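You operate a simulated robot arm through the tools that you are given. There is no shell and no other tool.

Carry out the task below with a simulated robot arm. There is one attempt and no reset: what you move stays moved.

Task
Lock the turntable and wipe its batt clean with the yellow sponge.
Fine: wet the sponge in the water dish and put it back; leave the batt on the turntable. What is to be rubbed or washed off counts as gone when no trace of it is left.

The check looks at the end state, three seconds after you hand in, the way a careful person would. Anything else that was tipped, shoved, dropped, spilled or broken makes it a failure.

Robot
A 6-joint arm with a fingered hand, fixed in place. Base frame: the origin is at the foot of the arm, x ahead of it, y to its left, z up; the work surface is at about z = 0.86. Readings come in m, rad, newtons and seconds.
With the tool pointing down near the work surface it reaches from about 0.34 to 0.74 m from the base axis. Its first joint turns from -2.007 to 2.007 rad. Payload 4 kg.
The tool frame sits at the grasp point between the pads (the TCP): z along the fingers, y along the line on which they close. The tips reach 0.026 m beyond it. Largest opening 0.132 m; the body of the gripper starts 0.073 m behind the TCP. The gripper is a hand of 4 fingers: y runs from the thumb to the fingers, the wrist lies at [0, 0, -0.239] in the tool frame.
Orientation is that of the tool frame in the base frame, as a unit quaternion [x, y, z, w]. With the fingers straight down and closing along the base's y, the tool's x points along the base's -x, its y along +y and its z along -z.

Tools
- The arm moves only by the tool send_rows. Its argument "moves" is a list of rows, each an object (a shift or turn left out is 0) with "turn": the turn, a rotation vector about the tool's x, y, z in units of 120 degrees (1.0 is 120 degrees), a list of three; "slide": the shift along the tool's x, y, z in units of 400 mm (1.0 is 400 mm), a list of three. In form: [{"turn": [ax, ay, az], "slide": [x, y, z]}, ...]. A call has 1 to 20 rows; each row is the pose to reach, as a shift and turn from the pose commanded when the call began, along the tool's axes at that moment. A call with a number of a shift or a turn outside -1 to 1 is refused whole. Each row takes 0.2 s and may step no farther than 0.05 m and 0.15 rad from the row before; otherwise, the whole call is refused. A pose out of reach is approached as far as the arm can. The call stops where the force on the tool passes 40 N (or 10 N more than at its start, if that is more) or the arm is blocked; 0.2 s more then pass. In this call time passes only in rows, and 0.2 s behind the last. It gives the time, the measured TCP pose, the force on the tool (base axes), the opening and the grip force at its end, in the units of the frame above (readings bear some noise), with the torque about the TCP (base axes, N m) and any sound that the robot's microphone picked up.
- Cameras (640 x 400 px; columns grow to the right, rows downward): "scene" is fixed at [0.051, -0.5004, 1.6691]; the picture's right is [0.83, -0.55, 0.00], its down [-0.32, -0.48, -0.82] and it looks along [0.45, 0.68, -0.57] (base axes); focal length 348 px, centre (320, 200). "wrist" rides on the gripper at [0.068, 0.002, -0.097] in the tool frame; the picture's right is [-0.03, 1.00, 0.00], its down [-0.82, -0.02, -0.58] and it looks along [-0.58, -0.01, 0.82] (tool axes); focal length 270 px, centre (320, 200). There is no depth. A picture from a camera that has moved, and an enlarged one, comes with that camera's place and axes in the base frame and with its lens.
- get_image(camera): a new picture of that camera. No time passes.
- raise_lower(by): slides the trunk up (or, below 0, down) by that many m; the arm rides with it, the base frame stays. It gives what a move gives, with no picture.
- move_fingers(finger1, finger2, finger3, thumb_bend): sets how far each is bent, from 0 (flat) to 1 (curled in); at 0.3 the hand is open as for a grip, at 0.7 the pads meet at the TCP. One left out holds its place. A second passes; each finger stops where it meets its share of the squeeze, and holds until it gets a number again. It is the only way to open and close the hand. It gives what a move gives, with no picture; readings hold the bend of each and the force on the fingers (four entries, about 0 where the hand has none), thumb and palm.
- enlarge(camera, box): a new picture of the part [left, top, right, bottom] of that camera's present view, enlarged. No time passes.
- hand_in(): hands the job in; it is judged then, once.

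Nothing tells you positions but the pictures and the camera data. Unless the task says otherwise, let go and move clear before handing in.

The tools are called after "Call:" as a command line: name --argument value ..., lists and objects as JSON in quotes. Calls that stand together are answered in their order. send_rows: Moves the arm, as the interface text tells. Its arguments: {"type":"object","properties":{"moves":{"type":"array","items":{"type":"object","properties":{"turn":{"type":"array","items":{"type":"number"}},"slide":{"type":"array","items":{"type":"number"}}}}}},"required":["moves"]} The other tools are called the same way: raise_lower (by) slides the trunk up or down; move_fingers (finger1, finger2, finger3, thumb_bend) moves the fingers one by one; get_image (camera) takes a picture; enlarge (camera, box) takes an enlarged picture of a part of a camera's view; hand_in () hands the job in.

At the start:

```text
clock: 0.0
eef_pos: [0.3808, 0.2479, 1.2459]
tcp_rot: [0.0, 1.0, 0.001, 0.0]
wrist_force: [0.0, -0.1, 0.0]
torque: [-0.02, -0.01, -0.01]
gripper_width: 0.1317
grip_force: 0.0
shape: jaw
bend: [0.3, 0.3, 0.3, 0.3]
finger forces: [0.0, 0.1, 0.1, 0.0, 0.1, 0.0]
trunk travel left (down, up): [-0.925, 0.065]
```

scene: 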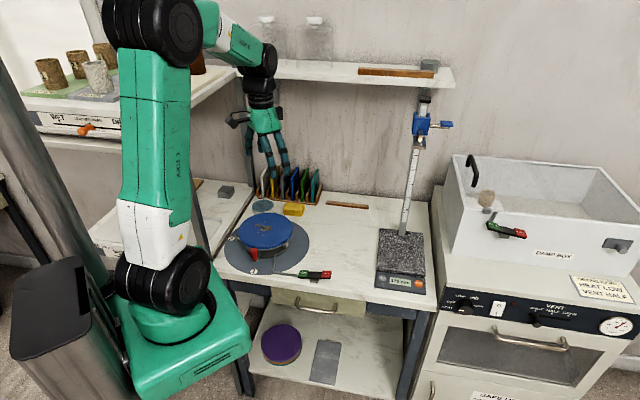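
wrist: 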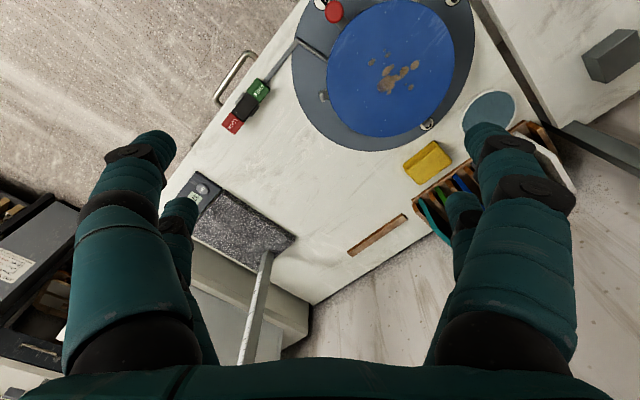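

I see a turntable with a blue batt carrying brown clay smears, a yellow sponge, a round water dish beside it, and a lever with green/red ends on the bench edge which may be the lock. I'll look closer before moving.

Call:
enlarge --camera "scene" --box '[200, 160, 360, 290]'

Call:
enlarge --camera "wrist" --box '[200, 0, 520, 200]'

Call:
enlarge --camera "scene" --box '[220, 200, 340, 290]'

```text
3.08 times, centred on (280, 225) of scene
camera zoom: at [0.051, -0.5004, 1.6691], right [0.83, -0.55, 0.0], down [-0.32, -0.48, -0.82], along [0.45, 0.68, -0.57], focal length 1070 px, centre (443, 123)
```

zoom: 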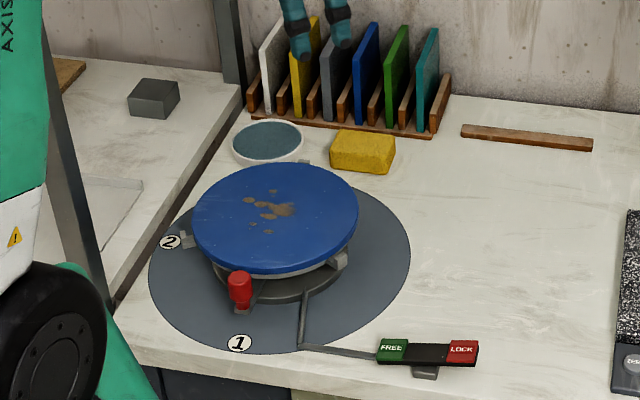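

```text
2.00 times, centred on (360, 100) of wrist
camera zoom: at [0.3144, 0.2503, 1.3413], right [0.03, 1.0, 0.0], down [0.82, -0.02, 0.58], along [0.58, -0.01, -0.82], focal length 541 px, centre (240, 400)
```

zoom: 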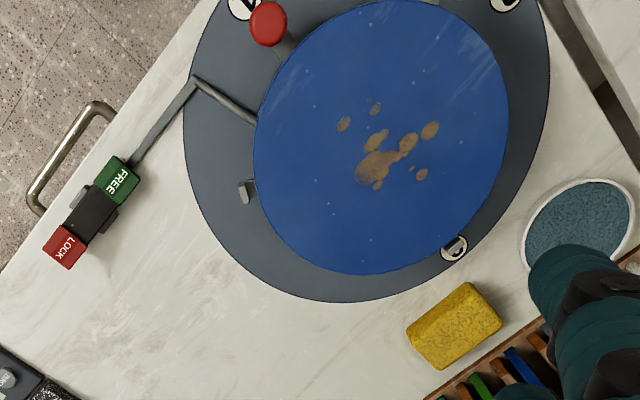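

```text
4.44 times, centred on (280, 245) of scene
camera zoom: at [0.051, -0.5004, 1.6691], right [0.83, -0.55, 0.0], down [-0.32, -0.48, -0.82], along [0.45, 0.68, -0.57], focal length 1546 px, centre (498, 0)
```

zoom: 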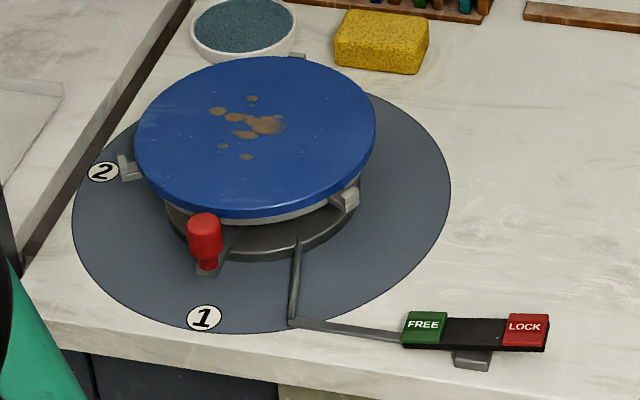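

The lock looks like a FREE/LOCK bar near (0.45, 0.12), the batt centre is near (0.39, 0.35, 0.92), the sponge near (0.557, 0.447) and the dish near (0.467, 0.531). I'll zoom tighter on the lock, the dish and the sponge.

Call:
enlarge --camera "scene" --box '[285, 260, 341, 295]'

Call:
enlarge --camera "wrist" --box '[210, 60, 290, 140]'

Call:
enlarge --camera "scene" --box '[240, 190, 320, 240]'

Call:
enlarge --camera "scene" --box '[215, 90, 315, 220]'

```text
11.43 times, centred on (313, 278) of scene
camera zoom: at [0.051, -0.5004, 1.6691], right [0.83, -0.55, 0.0], down [-0.32, -0.48, -0.82], along [0.45, 0.68, -0.57], focal length 3975 px, centre (400, -686)
```

zoom: 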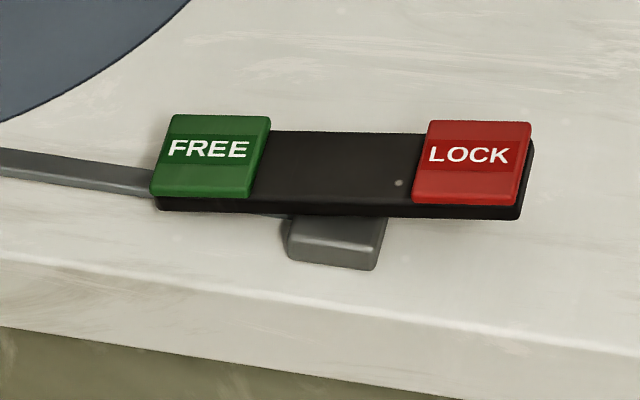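

```text
5.00 times, centred on (250, 100) of wrist
camera zoom: at [0.3144, 0.2503, 1.3413], right [0.03, 1.0, 0.0], down [0.82, -0.02, 0.58], along [0.58, -0.01, -0.82], focal length 1351 px, centre (670, 700)
```

zoom: 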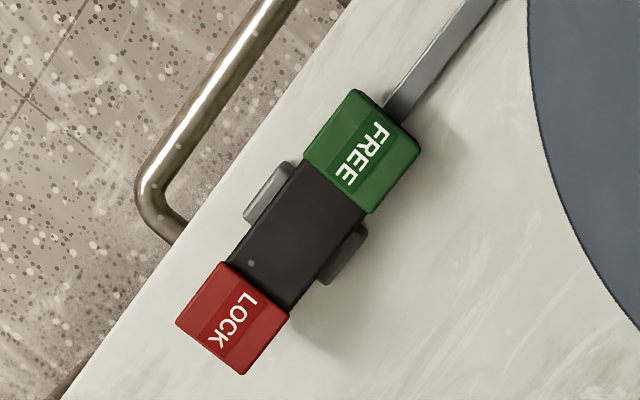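

```text
8.00 times, centred on (280, 215) of scene
camera zoom: at [0.051, -0.5004, 1.6691], right [0.83, -0.55, 0.0], down [-0.32, -0.48, -0.82], along [0.45, 0.68, -0.57], focal length 2782 px, centre (640, 80)
```

zoom: 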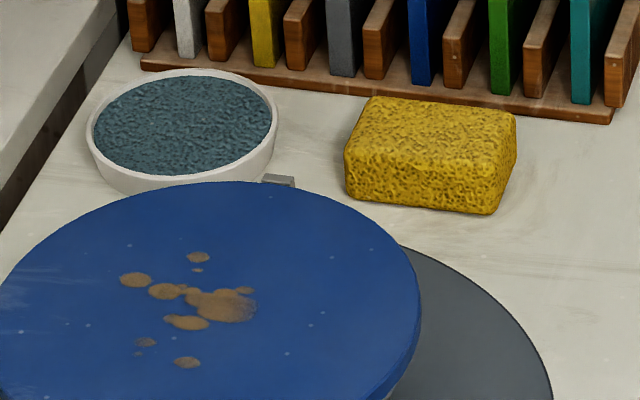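

```text
3.08 times, centred on (265, 155) of scene
camera zoom: at [0.051, -0.5004, 1.6691], right [0.83, -0.55, 0.0], down [-0.32, -0.48, -0.82], along [0.45, 0.68, -0.57], focal length 1070 px, centre (489, 338)
```

zoom: 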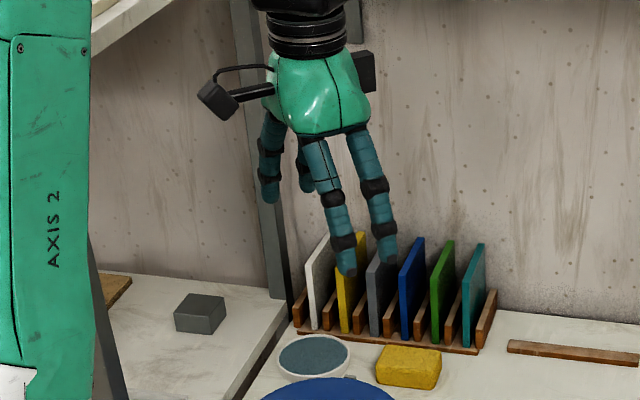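

The lock is a rocker with its LOCK end raised, near (0.471, 0.101, 0.89), so it needs pressing down. Before that I'll test in free air how the individual fingers are arranged.

Call:
move_fingers --finger1 0.65

Call:
get_image --camera "wrist"

Call:
enlarge --camera "scene" --box '[215, 80, 315, 180]'

```text
clock: 1.0
eef_pos: [0.3812, 0.2487, 1.2466]
tcp_rot: [0.001, 1.0, 0.0, 0.0]
wrist_force: [0.4, -0.4, 0.0]
torque: [0.0, 0.0, 0.0]
gripper_width: 0.0751
grip_force: 0.1
shape: fingers
bend: [0.65, 0.3, 0.3, 0.3]
finger forces: [0.0, 0.0, 0.0, 0.0, 0.1, 0.1]
trunk travel left (down, up): [-0.925, 0.065]
```

```text
taken
camera wrist: at [0.3144, 0.2503, 1.3413], right [0.03, 1.0, 0.0], down [0.82, -0.02, 0.58], along [0.58, -0.01, -0.82], focal length 270 px, centre (320, 200)
```

wrist: 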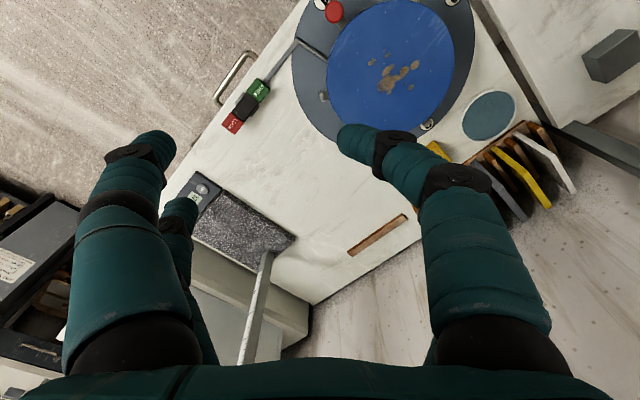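

```text
4.00 times, centred on (265, 130) of scene
camera zoom: at [0.051, -0.5004, 1.6691], right [0.83, -0.55, 0.0], down [-0.32, -0.48, -0.82], along [0.45, 0.68, -0.57], focal length 1391 px, centre (540, 480)
```

zoom: 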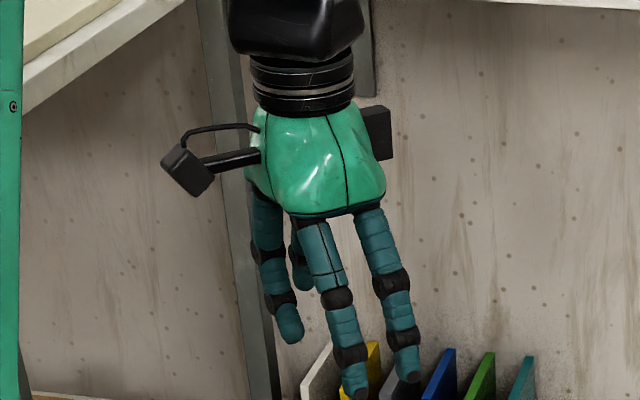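

Finger1 is the one on the +y side nearest the wrist camera. I'll bend the others in turn to see which is which.

Call:
move_fingers --finger1 0.3 --finger2 0.65

Call:
get_image --camera "wrist"

Call:
move_fingers --finger2 0.3 --finger3 0.65

Call:
get_image --camera "wrist"

Call:
move_fingers --finger3 0.3 --thumb_bend 0.65

Call:
get_image --camera "wrist"

```text
clock: 2.0
eef_pos: [0.3812, 0.249, 1.2456]
tcp_rot: [0.0, 1.0, 0.0, 0.0]
wrist_force: [-0.9, -0.5, -0.6]
torque: [0.05, 0.01, 0.05]
gripper_width: 0.1325
grip_force: 0.1
shape: fingers
bend: [0.3, 0.65, 0.3, 0.3]
finger forces: [0.1, 0.0, 0.0, 0.1, 0.0, 0.0]
trunk travel left (down, up): [-0.925, 0.065]
```

```text
taken
camera wrist: at [0.3144, 0.2503, 1.3413], right [0.03, 1.0, 0.0], down [0.82, -0.02, 0.58], along [0.58, -0.01, -0.82], focal length 270 px, centre (320, 200)
```

wrist: 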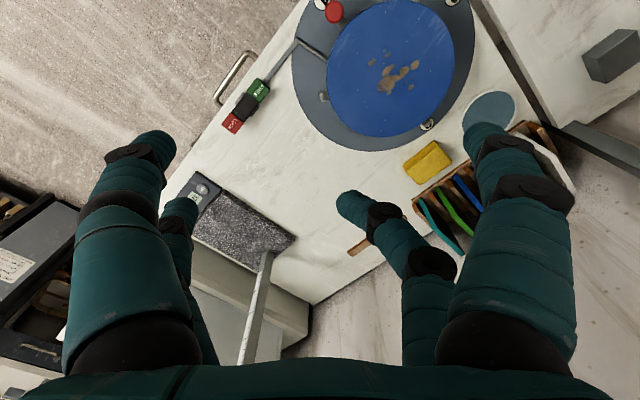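

```text
clock: 3.0
eef_pos: [0.3814, 0.2473, 1.2441]
tcp_rot: [0.0, 1.0, -0.001, -0.001]
wrist_force: [0.3, 0.1, -0.1]
torque: [0.02, 0.01, 0.0]
gripper_width: 0.1326
grip_force: 0.1
shape: fingers
bend: [0.3, 0.3, 0.65, 0.3]
finger forces: [0.0, 0.1, 0.0, 0.1, 0.0, 0.0]
trunk travel left (down, up): [-0.925, 0.065]
```

```text
taken
camera wrist: at [0.3144, 0.2503, 1.3413], right [0.03, 1.0, 0.0], down [0.82, -0.02, 0.58], along [0.58, -0.01, -0.82], focal length 270 px, centre (320, 200)
```

wrist: 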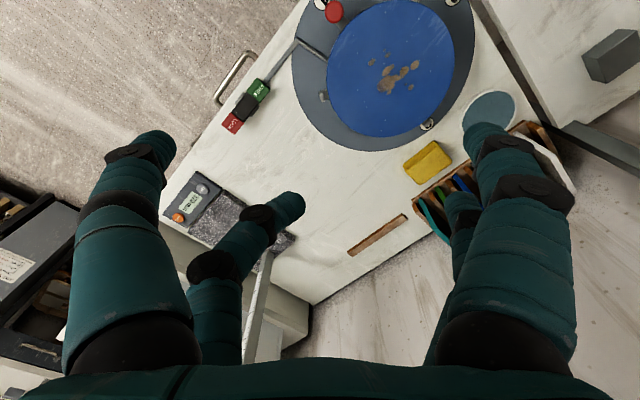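

```text
clock: 4.0
eef_pos: [0.3813, 0.2488, 1.245]
tcp_rot: [0.0, 1.0, 0.0, -0.001]
wrist_force: [-1.1, -0.9, 0.4]
torque: [0.0, -0.02, 0.01]
gripper_width: 0.0746
grip_force: 0.1
shape: fingers
bend: [0.3, 0.3, 0.3, 0.65]
finger forces: [0.0, 0.1, 0.0, 0.0, 0.0, 0.0]
trunk travel left (down, up): [-0.925, 0.065]
```

```text
taken
camera wrist: at [0.3144, 0.2503, 1.3413], right [0.03, 1.0, 0.0], down [0.82, -0.02, 0.58], along [0.58, -0.01, -0.82], focal length 270 px, centre (320, 200)
```

wrist: 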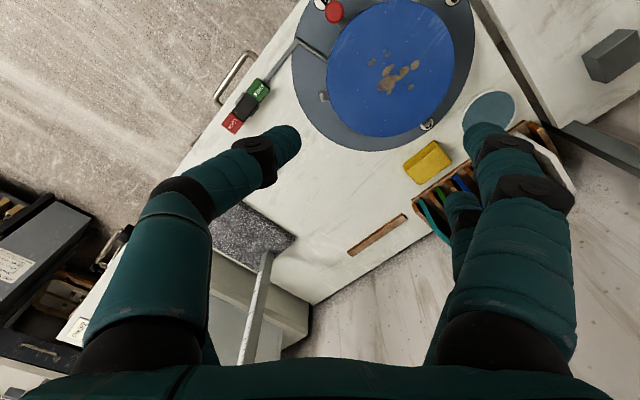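

The hand is two opposing pairs: thumb/finger1 at tool x about +0.018 and finger3/finger2 at about -0.018. I'll close all the fingers into a blunt tip and move above the LOCK end.

Call:
move_fingers --finger1 0.69 --finger2 0.69 --finger3 0.69 --thumb_bend 0.69

Call:
send_rows --moves '[{"slide": [-0.045, -0.061, 0.08]}, {"slide": [-0.09, -0.1225, 0.16]}, {"slide": [-0.135, -0.184, 0.24]}, {"slide": [-0.18, -0.245, 0.32]}, {"slide": [-0.225, -0.306, 0.4]}, {"slide": [-0.27, -0.3675, 0.48]}]'

Call:
get_image --camera "wrist"

Call:
get_image --camera "scene"

```text
clock: 5.0
eef_pos: [0.3814, 0.2486, 1.2456]
tcp_rot: [0.0, 1.0, 0.0, 0.0]
wrist_force: [-0.1, -0.3, -0.6]
torque: [-0.05, -0.02, 0.02]
gripper_width: 0.0046
grip_force: 0.0
shape: fingers
bend: [0.69, 0.69, 0.69, 0.69]
finger forces: [0.0, 0.0, 0.0, 0.0, 0.1, 0.1]
trunk travel left (down, up): [-0.925, 0.065]
```

```text
clock: 6.4
eef_pos: [0.4898, 0.0992, 1.0519]
tcp_rot: [-0.001, 1.0, 0.0, 0.0]
wrist_force: [-0.2, -0.2, -0.3]
torque: [0.03, -0.01, -0.01]
gripper_width: 0.0044
grip_force: 0.1
shape: fingers
bend: [0.69, 0.69, 0.69, 0.69]
finger forces: [0.0, 0.0, 0.0, 0.1, 0.0, 0.0]
trunk travel left (down, up): [-0.925, 0.065]
```

```text
taken
camera wrist: at [0.4231, 0.1012, 1.1496], right [0.03, 1.0, 0.0], down [0.82, -0.02, 0.58], along [0.58, -0.01, -0.82], focal length 270 px, centre (320, 200)
```

wrist: 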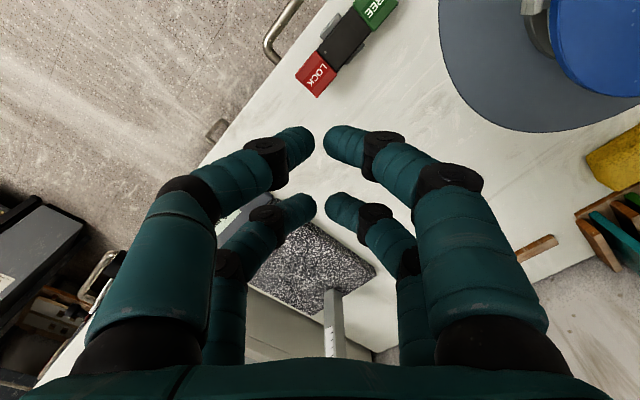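

```text
taken
```

scene: 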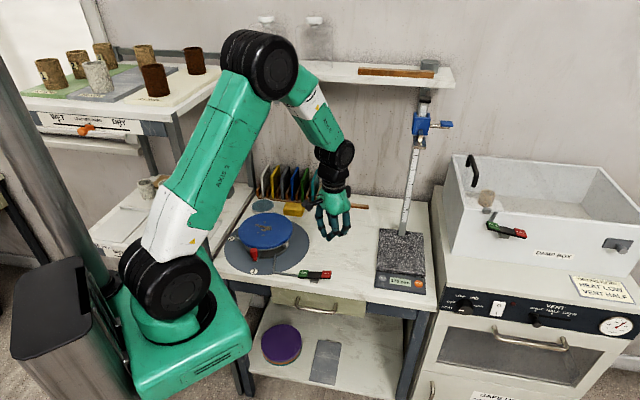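

The LOCK end now measures at about (0.470, 0.097), and the thumb/finger1 pair sits at TCP x minus 0.019, so I'm lined up above it. I'll lower to just above and check.

Call:
send_rows --moves '[{"slide": [0, -0.005, 0.08]}, {"slide": [0, -0.005, 0.16]}, {"slide": [0, -0.005, 0.23]}, {"slide": [0, -0.005, 0.27]}]'

Call:
enlarge --camera "scene" --box '[270, 180, 390, 300]'

Call:
get_image --camera "wrist"

```text
clock: 7.4
eef_pos: [0.4874, 0.0989, 0.9452]
tcp_rot: [0.0, 1.0, 0.0, 0.0]
wrist_force: [0.0, -0.5, 0.4]
torque: [0.02, 0.01, 0.0]
gripper_width: 0.0044
grip_force: 0.0
shape: fingers
bend: [0.69, 0.69, 0.69, 0.69]
finger forces: [0.0, 0.1, 0.1, 0.1, 0.0, 0.0]
trunk travel left (down, up): [-0.925, 0.065]
```

```text
3.33 times, centred on (330, 240) of scene
camera zoom: at [0.051, -0.5004, 1.6691], right [0.83, -0.55, 0.0], down [-0.32, -0.48, -0.82], along [0.45, 0.68, -0.57], focal length 1159 px, centre (287, 67)
```

zoom: 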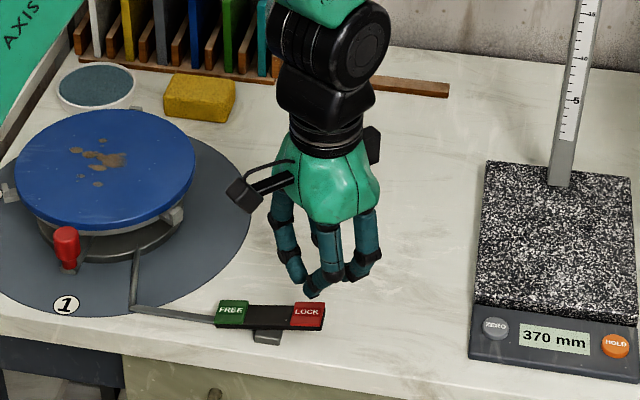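

```text
taken
camera wrist: at [0.4209, 0.102, 1.0416], right [0.03, 1.0, 0.0], down [0.82, -0.02, 0.58], along [0.58, -0.01, -0.82], focal length 270 px, centre (320, 200)
```

wrist: 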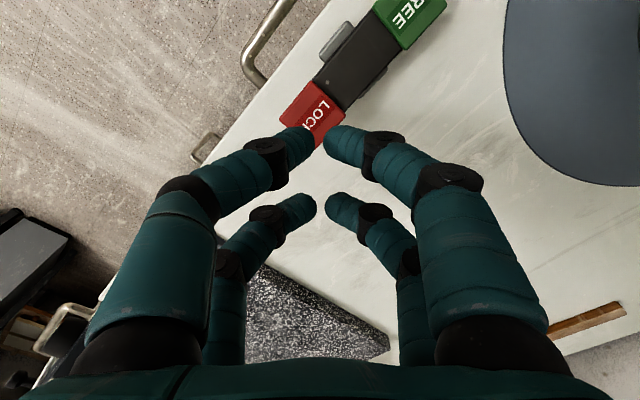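

LOCK sits slightly toward -x and -y of the tips, so I'll nudge over about 4 mm and press down in small steps, watching force and sound.

Call:
send_rows --moves '[{"slide": [0.01, -0.0125, 0.0]}, {"slide": [0.01, -0.0125, 0.03]}, {"slide": [0.01, -0.0125, 0.05]}, {"slide": [0.01, -0.0125, 0.06]}, {"slide": [0.01, -0.0125, 0.07]}, {"slide": [0.01, -0.0125, 0.08]}, {"slide": [0.01, -0.0125, 0.09]}, {"slide": [0.01, -0.0125, 0.1]}]'

Call:
get_image --camera "wrist"

Call:
enlarge --camera "scene" --box '[270, 220, 360, 300]'

```text
clock: 9.2
eef_pos: [0.4855, 0.0952, 0.9052]
tcp_rot: [-0.001, 1.0, 0.0, 0.001]
wrist_force: [0.8, 2.9, 12.5]
torque: [0.14, 0.27, -0.05]
gripper_width: 0.0014
grip_force: 5.9
shape: fingers
bend: [0.71, 0.69, 0.69, 0.69]
finger forces: [11.4, 0.1, 0.0, 0.0, 0.8, 0.1]
trunk travel left (down, up): [-0.925, 0.065]
```

```text
taken
camera wrist: at [0.4182, 0.0964, 1.0018], right [0.03, 1.0, 0.0], down [0.81, -0.02, 0.58], along [0.58, -0.01, -0.81], focal length 270 px, centre (320, 200)
```

wrist: 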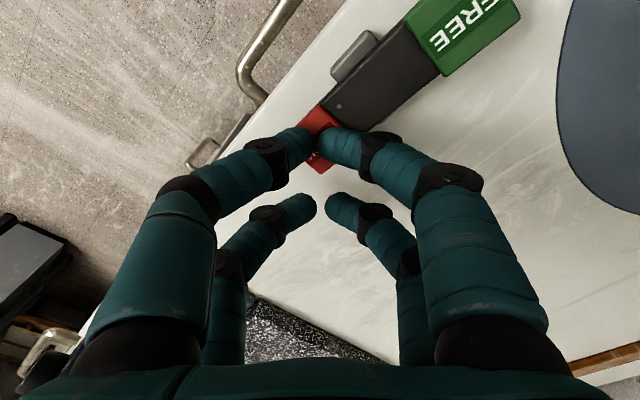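

```text
5.00 times, centred on (315, 260) of scene
camera zoom: at [0.051, -0.5004, 1.6691], right [0.83, -0.55, 0.0], down [-0.32, -0.48, -0.82], along [0.45, 0.68, -0.57], focal length 1739 px, centre (345, -100)
```

zoom: 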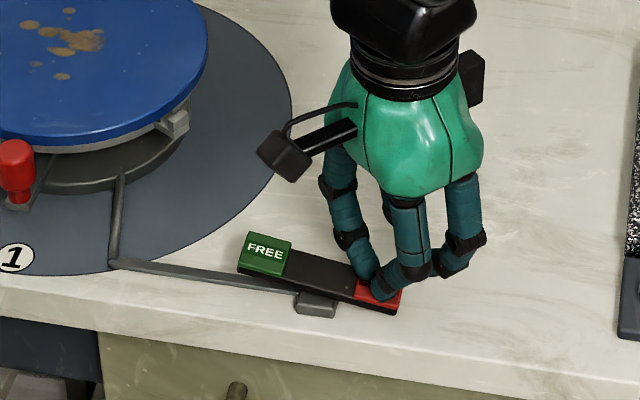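

The rocker has tipped: LOCK is down and FREE is raised, with 12 N on finger1. I'll press a few more millimetres to make sure it seats, then lift off and look.

Call:
send_rows --moves '[{"slide": [0, 0, 0.007]}, {"slide": [0, 0, 0.014]}, {"slide": [0, 0, 0.014]}]'

Call:
send_rows --moves '[{"slide": [0, 0, -0.03]}, {"slide": [0, 0, -0.1]}, {"slide": [0, 0, -0.2]}, {"slide": [0, 0, -0.3]}, {"slide": [0, 0, -0.4]}]'

Call:
enlarge --camera "scene" --box '[285, 260, 341, 295]'

Call:
get_image --camera "scene"

```text
clock: 9.8
eef_pos: [0.4856, 0.0927, 0.9043]
tcp_rot: [0.0, 1.0, 0.001, 0.003]
wrist_force: [-3.2, -5.0, 28.5]
torque: [-0.25, 0.75, 0.09]
gripper_width: 0.0001
grip_force: 15.0
shape: fingers
bend: [0.72, 0.69, 0.69, 0.71]
finger forces: [9.8, 0.0, 0.0, 0.0, 19.9, 0.0]
trunk travel left (down, up): [-0.925, 0.065]
stopped in row 2: the force on the tool passed its limit at 44 N (the readings are from after the stop); the commanded pose is now the measured one
```

```text
clock: 11.0
eef_pos: [0.4846, 0.0918, 1.0622]
tcp_rot: [-0.001, 1.0, 0.0, 0.002]
wrist_force: [-0.3, 0.0, 0.5]
torque: [0.04, -0.01, 0.04]
gripper_width: 0.004
grip_force: 0.1
shape: fingers
bend: [0.69, 0.69, 0.69, 0.69]
finger forces: [0.0, 0.0, 0.0, 0.1, 0.1, 0.0]
trunk travel left (down, up): [-0.925, 0.065]
```

```text
11.43 times, centred on (313, 278) of scene
camera zoom: at [0.051, -0.5004, 1.6691], right [0.83, -0.55, 0.0], down [-0.32, -0.48, -0.82], along [0.45, 0.68, -0.57], focal length 3975 px, centre (400, -686)
```

zoom: 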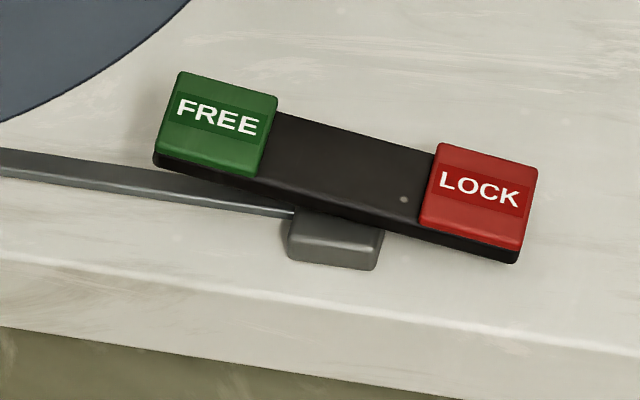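

```text
taken
```

scene: 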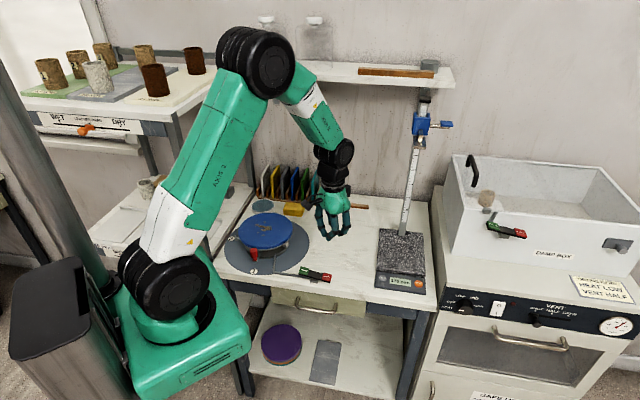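

The rocker now clearly stays with LOCK down and FREE up. Next is the sponge, near (0.56, 0.45) with its long side along about (0.745, -0.667); I'll open the hand and move above it, turned so the fingers close on its ends.

Call:
move_fingers --finger1 0.35 --finger2 0.35 --finger3 0.35 --thumb_bend 0.35

Call:
send_rows --moves '[{"slide": [-0.019, 0.09, 0], "turn": [0, 0, -0.04]}, {"slide": [-0.038, 0.18, 0], "turn": [0, 0, -0.08]}, {"slide": [-0.057, 0.27, 0], "turn": [0, 0, -0.12]}, {"slide": [-0.075, 0.36, 0], "turn": [0, 0, -0.16]}, {"slide": [-0.094, 0.45, 0], "turn": [0, 0, -0.2]}, {"slide": [-0.113, 0.54, 0], "turn": [0, 0, -0.24]}, {"slide": [-0.132, 0.63, 0], "turn": [0, 0, -0.28]}, {"slide": [-0.151, 0.72, 0], "turn": [0, 0, -0.32]}, {"slide": [-0.17, 0.81, 0], "turn": [0, 0, -0.36]}, {"slide": [-0.1885, 0.8975, 0], "turn": [0, 0, -0.4]}]'

Call:
get_image --camera "wrist"

Call:
get_image --camera "scene"

```text
clock: 12.0
eef_pos: [0.486, 0.0924, 1.061]
tcp_rot: [-0.001, 1.0, -0.001, 0.003]
wrist_force: [-0.1, 0.1, -0.1]
torque: [-0.01, 0.0, -0.02]
gripper_width: 0.116
grip_force: 0.0
shape: fingers
bend: [0.35, 0.35, 0.35, 0.35]
finger forces: [0.0, 0.0, 0.1, 0.0, 0.0, 0.1]
trunk travel left (down, up): [-0.925, 0.065]
```

```text
clock: 14.2
eef_pos: [0.5599, 0.4536, 1.0612]
tcp_rot: [-0.407, 0.913, -0.002, 0.001]
wrist_force: [0.6, 0.2, -0.4]
torque: [-0.02, 0.02, -0.02]
gripper_width: 0.1163
grip_force: 0.0
shape: fingers
bend: [0.35, 0.35, 0.35, 0.35]
finger forces: [0.1, 0.0, 0.1, 0.0, 0.0, 0.0]
trunk travel left (down, up): [-0.925, 0.065]
```

```text
taken
camera wrist: at [0.5145, 0.405, 1.1574], right [-0.73, 0.69, 0.0], down [0.56, 0.59, 0.58], along [0.4, 0.42, -0.82], focal length 270 px, centre (320, 200)
```

wrist: 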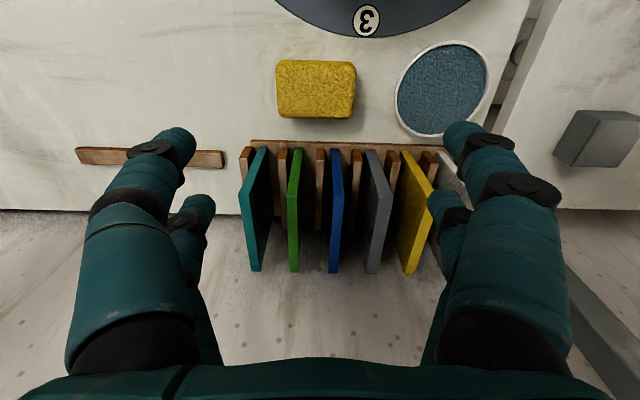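

```text
taken
```

scene: 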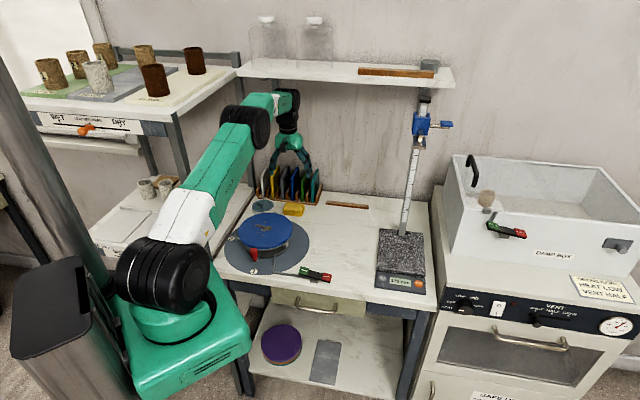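

The sponge is in view at the top centre with the dish right of it. I'll enlarge to measure its exact place and angle and the dish size.

Call:
enlarge --camera "wrist" --box '[260, 20, 380, 140]'

Call:
enlarge --camera "wrist" --box '[260, 20, 510, 170]'

```text
3.33 times, centred on (320, 80) of wrist
camera zoom: at [0.5145, 0.405, 1.1574], right [-0.73, 0.69, 0.0], down [0.56, 0.59, 0.58], along [0.4, 0.42, -0.82], focal length 901 px, centre (320, 600)
```

zoom: 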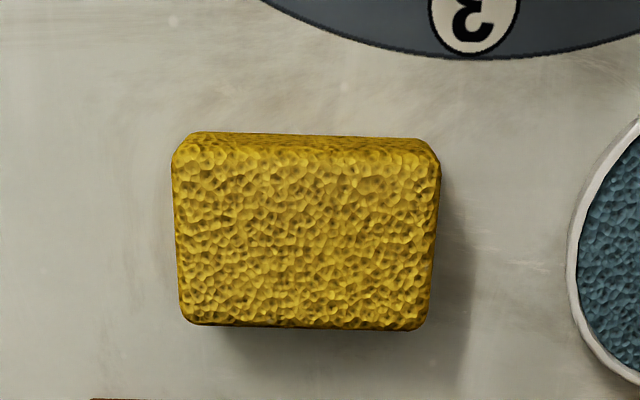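

```text
2.56 times, centred on (385, 95) of wrist
camera zoom: at [0.5145, 0.405, 1.1574], right [-0.73, 0.69, 0.0], down [0.56, 0.59, 0.58], along [0.4, 0.42, -0.82], focal length 692 px, centre (154, 469)
```

zoom: 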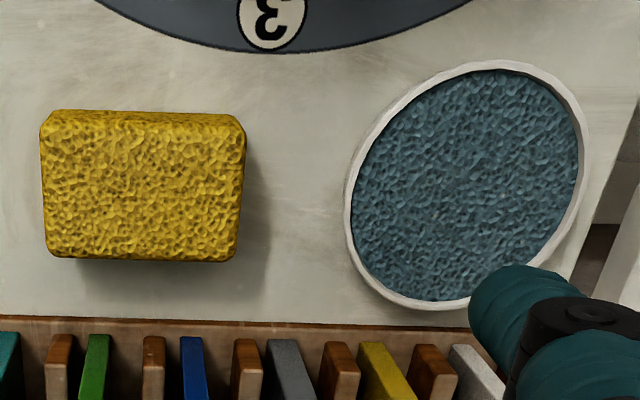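

The sponge measures about 0.070 × 0.046 × 0.03 m, centred at (0.560, 0.450) and about 2.6° off my tool's angle; the dish is about 0.09 m wide at (0.474, 0.535). I'll narrow the fingers, align, and lower around the sponge.

Call:
move_fingers --finger1 0.42 --finger2 0.42 --finger3 0.42 --thumb_bend 0.42

Call:
send_rows --moves '[{"slide": [0.006, -0.006, 0.0], "turn": [0, 0, 0.022]}, {"slide": [0.006, -0.006, 0.1], "turn": [0, 0, 0.022]}, {"slide": [0.006, -0.006, 0.2], "turn": [0, 0, 0.022]}, {"slide": [0.006, -0.006, 0.25], "turn": [0, 0, 0.022]}]'

Call:
get_image --camera "wrist"

Call:
enlarge --camera "scene" --box '[240, 140, 340, 230]'

```text
clock: 15.2
eef_pos: [0.5606, 0.4533, 1.0617]
tcp_rot: [-0.407, 0.913, -0.001, 0.001]
wrist_force: [-0.9, 0.9, 0.3]
torque: [0.04, 0.02, -0.01]
gripper_width: 0.0938
grip_force: 0.1
shape: fingers
bend: [0.42, 0.42, 0.42, 0.42]
finger forces: [0.0, 0.1, 0.1, 0.0, 0.0, 0.1]
trunk travel left (down, up): [-0.925, 0.065]
```

```text
clock: 16.2
eef_pos: [0.5605, 0.4503, 0.9628]
tcp_rot: [-0.385, 0.923, -0.002, 0.002]
wrist_force: [-0.9, 0.7, -0.2]
torque: [-0.01, -0.04, -0.01]
gripper_width: 0.0938
grip_force: 0.2
shape: fingers
bend: [0.42, 0.42, 0.42, 0.42]
finger forces: [0.0, 0.0, 0.0, 0.1, 0.0, 0.1]
trunk travel left (down, up): [-0.925, 0.065]
```

```text
taken
camera wrist: at [0.5128, 0.4033, 1.0584], right [-0.69, 0.72, 0.0], down [0.59, 0.57, 0.58], along [0.42, 0.4, -0.81], focal length 270 px, centre (320, 200)
```

wrist: 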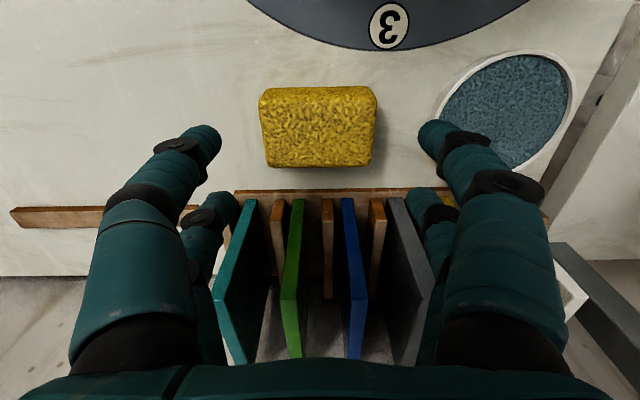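

```text
4.44 times, centred on (290, 185) of scene
camera zoom: at [0.051, -0.5004, 1.6691], right [0.83, -0.55, 0.0], down [-0.32, -0.48, -0.82], along [0.45, 0.68, -0.57], focal length 1546 px, centre (453, 267)
```

zoom: 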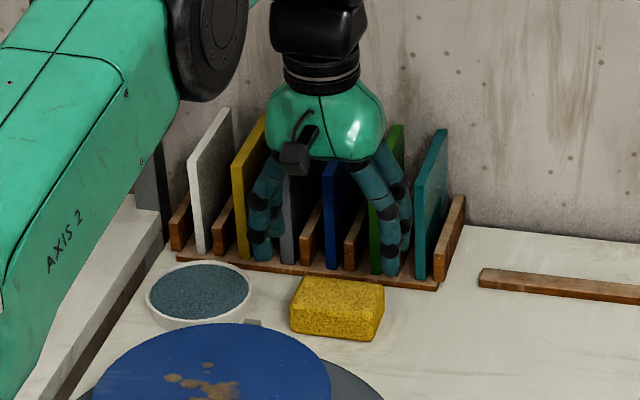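

The sponge is centred under the hand within a millimetre and the fingers clear both the dish and the rack. I'll lower to TCP z ≈ 0.900 so the tips stay about 14 mm above the table.

Call:
send_rows --moves '[{"slide": [0.0, 0.0, 0.05]}, {"slide": [0.0, 0.0, 0.1]}, {"slide": [0.0, 0.0, 0.135]}, {"slide": [0.0, 0.0, 0.157]}]'

Call:
get_image --camera "wrist"

Call:
enlarge --camera "scene" --box '[250, 165, 330, 225]'

```text
clock: 17.2
eef_pos: [0.5634, 0.4495, 0.8995]
tcp_rot: [-0.385, 0.923, -0.001, 0.003]
wrist_force: [-0.3, -0.3, -0.6]
torque: [0.0, 0.0, 0.0]
gripper_width: 0.0938
grip_force: 0.0
shape: fingers
bend: [0.42, 0.42, 0.42, 0.42]
finger forces: [0.1, 0.1, 0.1, 0.0, 0.0, 0.1]
trunk travel left (down, up): [-0.925, 0.065]
```

```text
taken
camera wrist: at [0.5146, 0.4024, 0.9958], right [-0.69, 0.72, 0.0], down [0.59, 0.57, 0.58], along [0.42, 0.4, -0.81], focal length 270 px, centre (320, 200)
```

wrist: 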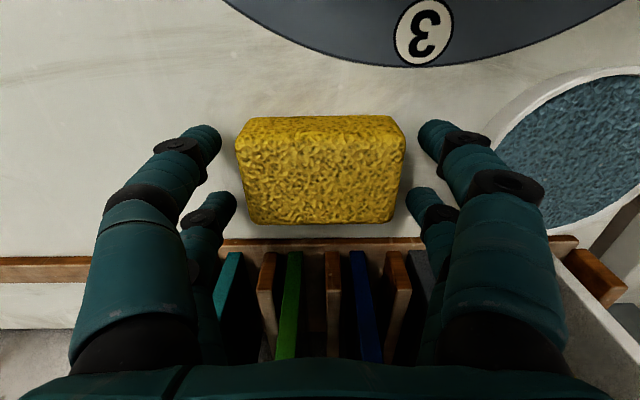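

```text
6.67 times, centred on (290, 195) of scene
camera zoom: at [0.051, -0.5004, 1.6691], right [0.83, -0.55, 0.0], down [-0.32, -0.48, -0.82], along [0.45, 0.68, -0.57], focal length 2319 px, centre (520, 233)
```

zoom: 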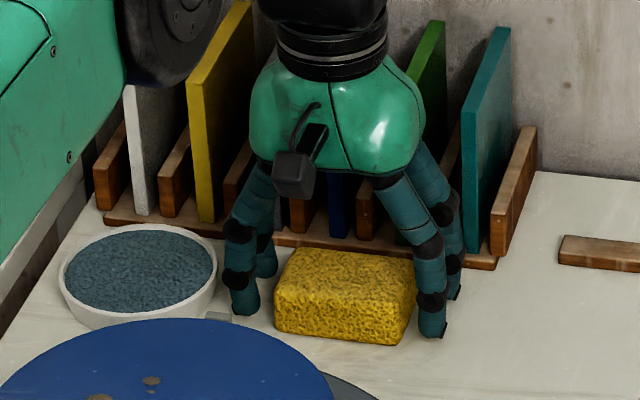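

The fingers straddle the sponge ends cleanly with no contact force. I'll close gently.

Call:
move_fingers --finger1 0.52 --finger2 0.52 --finger3 0.52 --thumb_bend 0.52

Call:
get_image --camera "wrist"

Call:
enlarge --camera "scene" --box '[250, 165, 330, 225]'

```text
clock: 18.2
eef_pos: [0.5632, 0.4501, 0.8995]
tcp_rot: [-0.385, 0.923, -0.001, 0.003]
wrist_force: [0.3, 0.1, -0.4]
torque: [-0.01, 0.0, -0.03]
gripper_width: 0.0723
grip_force: 6.3
shape: fingers
bend: [0.48, 0.48, 0.48, 0.5]
finger forces: [3.0, 2.9, 2.5, 0.0, 3.5, 0.0]
trunk travel left (down, up): [-0.925, 0.065]
```

```text
taken
camera wrist: at [0.5146, 0.4025, 0.996], right [-0.69, 0.72, 0.0], down [0.59, 0.57, 0.58], along [0.42, 0.4, -0.81], focal length 270 px, centre (320, 200)
```

wrist: 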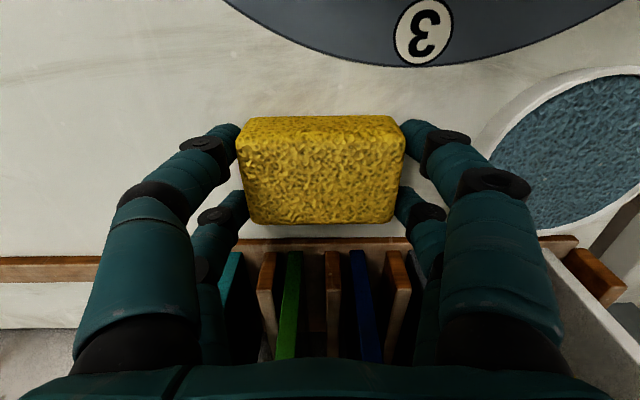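

```text
6.67 times, centred on (290, 195) of scene
camera zoom: at [0.051, -0.5004, 1.6691], right [0.83, -0.55, 0.0], down [-0.32, -0.48, -0.82], along [0.45, 0.68, -0.57], focal length 2319 px, centre (520, 233)
```

zoom: 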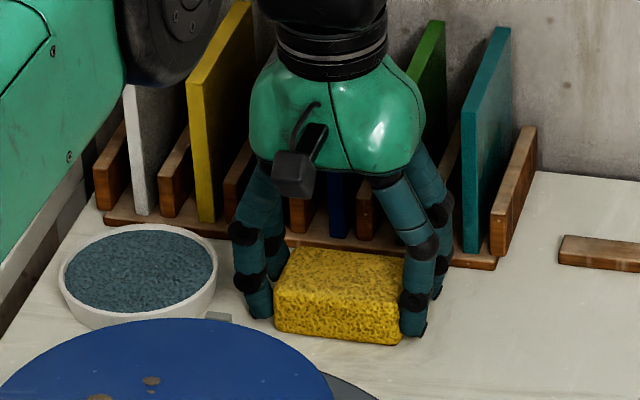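

The sponge is held with about 6 N. I'll squeeze a bit more for a firm hold, then lift it straight up.

Call:
move_fingers --finger1 0.58 --finger2 0.58 --finger3 0.58 --thumb_bend 0.58

Call:
send_rows --moves '[{"slide": [0.0, 0.0, -0.03]}, {"slide": [0.0, 0.0, -0.08]}, {"slide": [0.0, 0.0, -0.16]}, {"slide": [0.0, 0.0, -0.2]}]'

Call:
get_image --camera "wrist"

Call:
enlarge --camera "scene" --box '[240, 140, 340, 230]'

```text
clock: 19.2
eef_pos: [0.5632, 0.4479, 0.8997]
tcp_rot: [-0.385, 0.923, -0.001, 0.002]
wrist_force: [-0.6, 0.7, 0.0]
torque: [-0.02, 0.0, 0.03]
gripper_width: 0.0711
grip_force: 13.2
shape: fingers
bend: [0.48, 0.48, 0.49, 0.52]
finger forces: [6.7, 6.6, 5.4, 0.0, 7.9, 0.1]
trunk travel left (down, up): [-0.925, 0.065]
```

```text
clock: 20.2
eef_pos: [0.5627, 0.4488, 0.9804]
tcp_rot: [-0.385, 0.923, 0.0, 0.002]
wrist_force: [-0.3, 0.6, -1.0]
torque: [0.03, -0.01, -0.03]
gripper_width: 0.0709
grip_force: 13.5
shape: fingers
bend: [0.48, 0.48, 0.49, 0.52]
finger forces: [6.9, 6.5, 5.5, 0.0, 7.8, 0.1]
trunk travel left (down, up): [-0.925, 0.065]
```

```text
taken
camera wrist: at [0.5149, 0.4024, 1.075], right [-0.69, 0.72, 0.0], down [0.59, 0.57, 0.58], along [0.42, 0.4, -0.81], focal length 270 px, centre (320, 200)
```

wrist: 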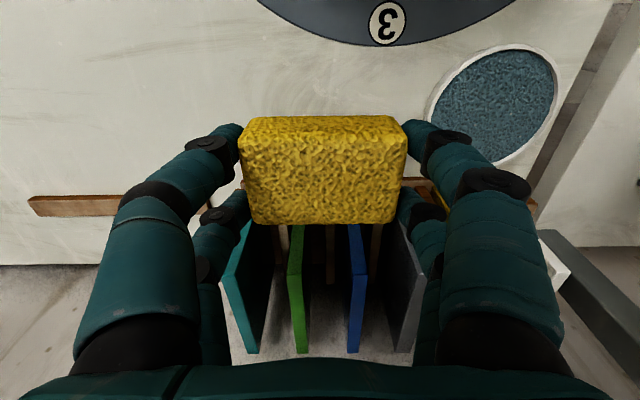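

```text
4.44 times, centred on (290, 185) of scene
camera zoom: at [0.051, -0.5004, 1.6691], right [0.83, -0.55, 0.0], down [-0.32, -0.48, -0.82], along [0.45, 0.68, -0.57], focal length 1546 px, centre (453, 267)
```

zoom: 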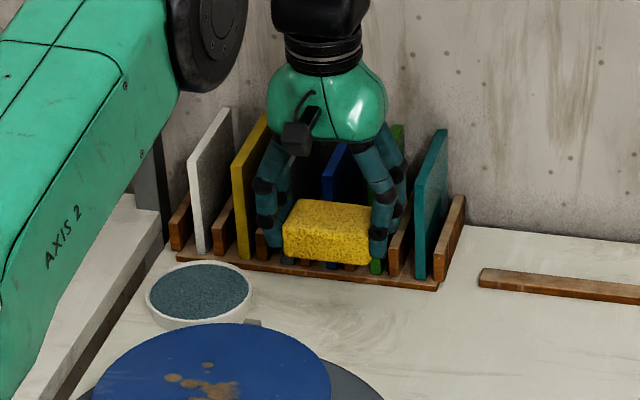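

The sponge is lifted securely with about 13 N grip. Now I'll measure the dish precisely before moving over it.

Call:
enlarge --camera "wrist" --box '[400, 20, 600, 180]'

Call:
enlarge --camera "scene" --box '[246, 190, 286, 220]'

```text
2.50 times, centred on (500, 100) of wrist
camera zoom: at [0.5149, 0.4024, 1.075], right [-0.69, 0.72, 0.0], down [0.59, 0.57, 0.58], along [0.42, 0.4, -0.81], focal length 676 px, centre (-130, 450)
```

zoom: 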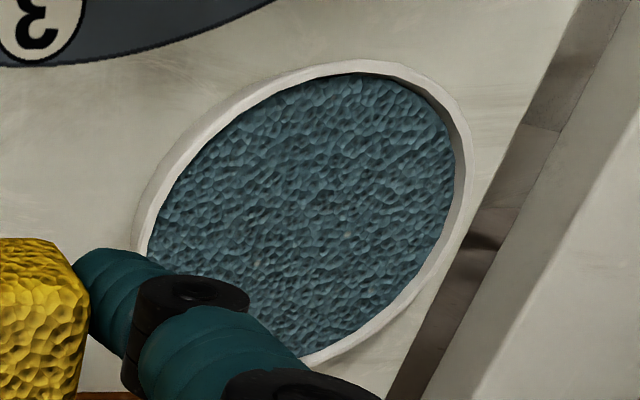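

```text
13.33 times, centred on (266, 205) of scene
camera zoom: at [0.051, -0.5004, 1.6691], right [0.83, -0.55, 0.0], down [-0.32, -0.48, -0.82], along [0.45, 0.68, -0.57], focal length 4638 px, centre (1040, 133)
```

zoom: 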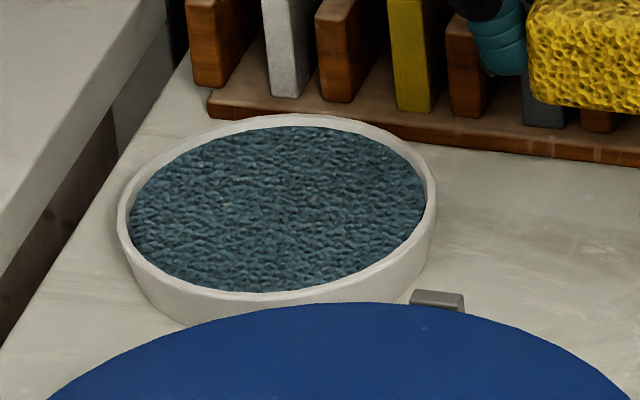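

The dish is about 0.093 m across outside (about 0.086 inside) with the water roughly 3 mm below the rim. I'll hover high over the estimated centre and measure from there.

Call:
send_rows --moves '[{"slide": [0.0, 0.0, -0.06]}, {"slide": [0.0, 0.0, -0.125]}, {"slide": [0.0025, 0.06, -0.14]}, {"slide": [0.005, 0.13, -0.14]}, {"slide": [0.0075, 0.2, -0.14]}, {"slide": [0.01, 0.26, -0.14]}, {"slide": [0.0125, 0.311, -0.14]}]'

Call:
get_image --camera "wrist"

Call:
enlarge --camera "wrist" --box '[240, 20, 400, 130]'

Call:
enlarge --camera "scene" --box '[230, 150, 310, 220]'

```text
clock: 21.8
eef_pos: [0.4709, 0.5332, 1.0352]
tcp_rot: [-0.385, 0.923, -0.001, 0.003]
wrist_force: [0.5, 0.6, -0.4]
torque: [0.01, -0.04, 0.01]
gripper_width: 0.0712
grip_force: 13.4
shape: fingers
bend: [0.48, 0.48, 0.49, 0.52]
finger forces: [6.8, 6.6, 5.4, 0.0, 7.9, 0.1]
trunk travel left (down, up): [-0.925, 0.065]
```

```text
taken
camera wrist: at [0.4216, 0.4866, 1.1321], right [-0.69, 0.72, 0.0], down [0.59, 0.57, 0.58], along [0.42, 0.4, -0.81], focal length 270 px, centre (320, 200)
```

wrist: 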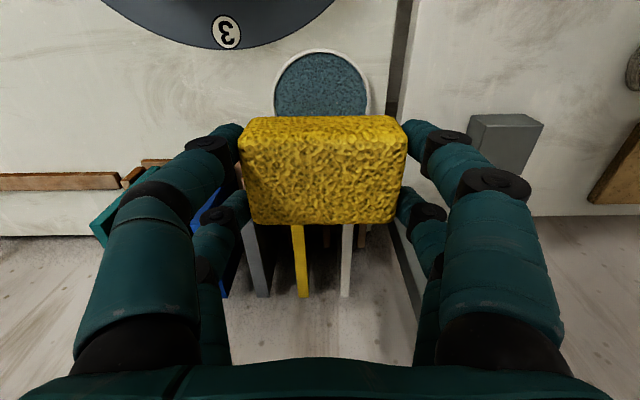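

```text
3.64 times, centred on (320, 75) of wrist
camera zoom: at [0.4216, 0.4866, 1.1321], right [-0.69, 0.72, 0.0], down [0.59, 0.57, 0.58], along [0.42, 0.4, -0.81], focal length 983 px, centre (320, 654)
```

zoom: 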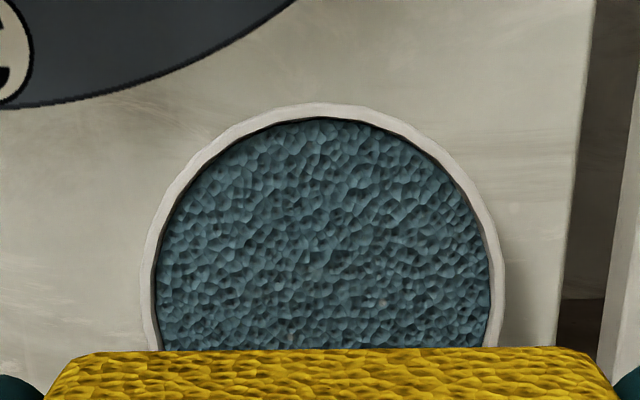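

```text
5.71 times, centred on (270, 185) of scene
camera zoom: at [0.051, -0.5004, 1.6691], right [0.83, -0.55, 0.0], down [-0.32, -0.48, -0.82], along [0.45, 0.68, -0.57], focal length 1988 px, centre (606, 286)
```

zoom: 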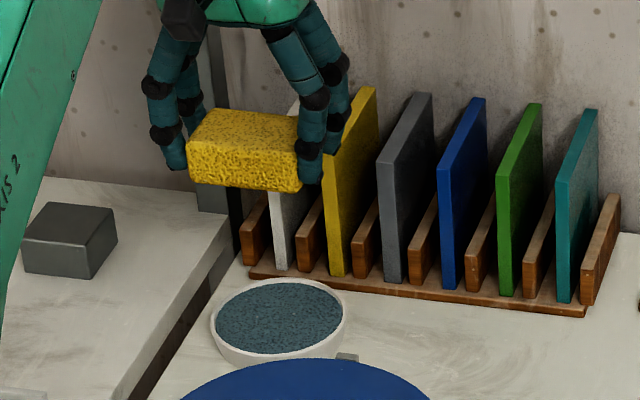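

From directly above, the dish centre is within about 5 mm of the TCP, but the sponge's diagonal nearly matches the dish's inside. I'll tilt the hand 20° so only the sponge's near long edge dips in, with finger clearance, and stop first just above the rim.

Call:
send_rows --moves '[{"slide": [-0.003, 0, 0.03], "turn": [0, -0.04, 0]}, {"slide": [-0.006, 0, 0.08], "turn": [0, -0.085, 0]}, {"slide": [-0.009, 0, 0.14], "turn": [0, -0.125, 0]}, {"slide": [-0.011, 0, 0.2], "turn": [0, -0.1667, 0]}, {"slide": [-0.011, 0, 0.24], "turn": [0, -0.1667, 0]}]'

Call:
get_image --camera "wrist"

Call:
enlarge --camera "scene" --box '[235, 160, 305, 225]'

```text
clock: 23.0
eef_pos: [0.4753, 0.5372, 0.94]
tcp_rot: [-0.38, 0.908, 0.066, 0.164]
wrist_force: [-0.5, -0.8, -1.0]
torque: [-0.01, -0.03, -0.02]
gripper_width: 0.071
grip_force: 13.7
shape: fingers
bend: [0.48, 0.48, 0.49, 0.52]
finger forces: [6.7, 6.6, 5.3, 0.0, 7.9, 0.0]
trunk travel left (down, up): [-0.925, 0.065]
```

```text
taken
camera wrist: at [0.4066, 0.4696, 1.0065], right [-0.69, 0.72, 0.01], down [0.41, 0.39, 0.82], along [0.59, 0.58, -0.57], focal length 270 px, centre (320, 200)
```

wrist: 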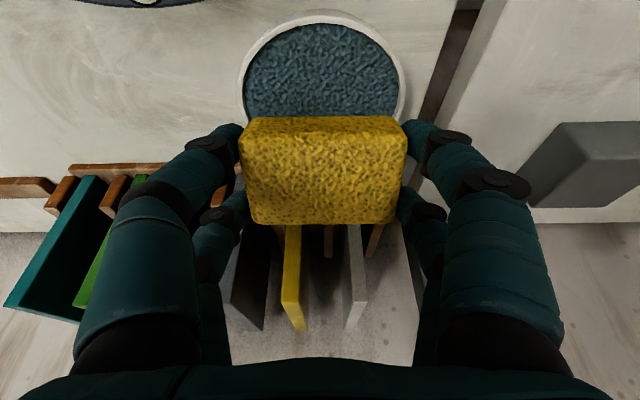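

```text
6.15 times, centred on (270, 192) of scene
camera zoom: at [0.051, -0.5004, 1.6691], right [0.83, -0.55, 0.0], down [-0.32, -0.48, -0.82], along [0.45, 0.68, -0.57], focal length 2140 px, centre (628, 246)
```

zoom: 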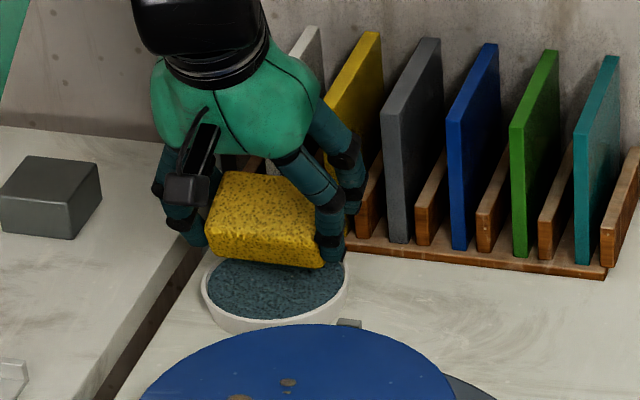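

The sponge's lower edge hovers over the dish. I'll zoom in to compare the sponge and dish positions before dipping.

Call:
enlarge --camera "scene" --box '[252, 185, 292, 215]'

Call:
enlarge --camera "wrist" --box '[220, 0, 430, 130]'

```text
13.33 times, centred on (272, 200) of scene
camera zoom: at [0.051, -0.5004, 1.6691], right [0.83, -0.55, 0.0], down [-0.32, -0.48, -0.82], along [0.45, 0.68, -0.57], focal length 4638 px, centre (960, 200)
```

zoom: 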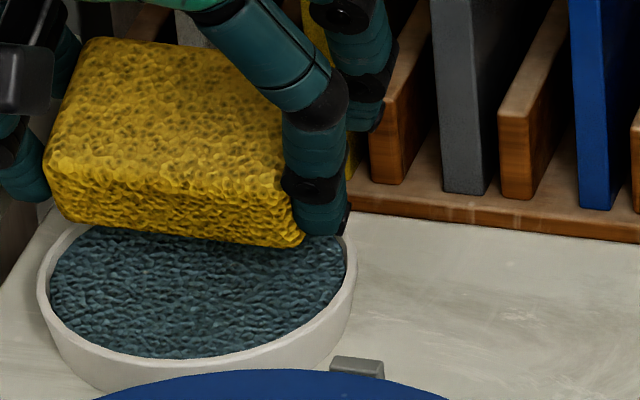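

```text
3.05 times, centred on (325, 65) of wrist
camera zoom: at [0.4066, 0.4696, 1.0065], right [-0.69, 0.72, 0.01], down [0.41, 0.39, 0.82], along [0.59, 0.58, -0.57], focal length 824 px, centre (305, 611)
```

zoom: 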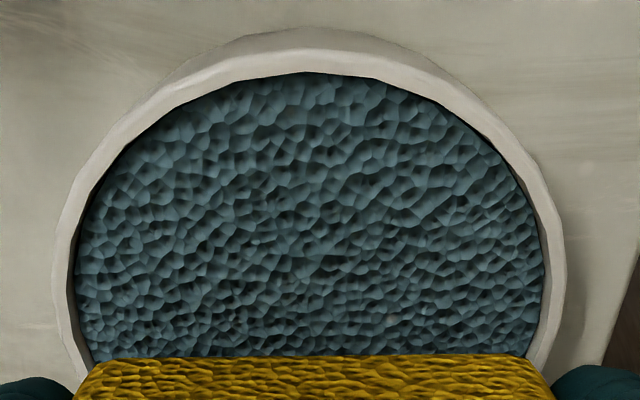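

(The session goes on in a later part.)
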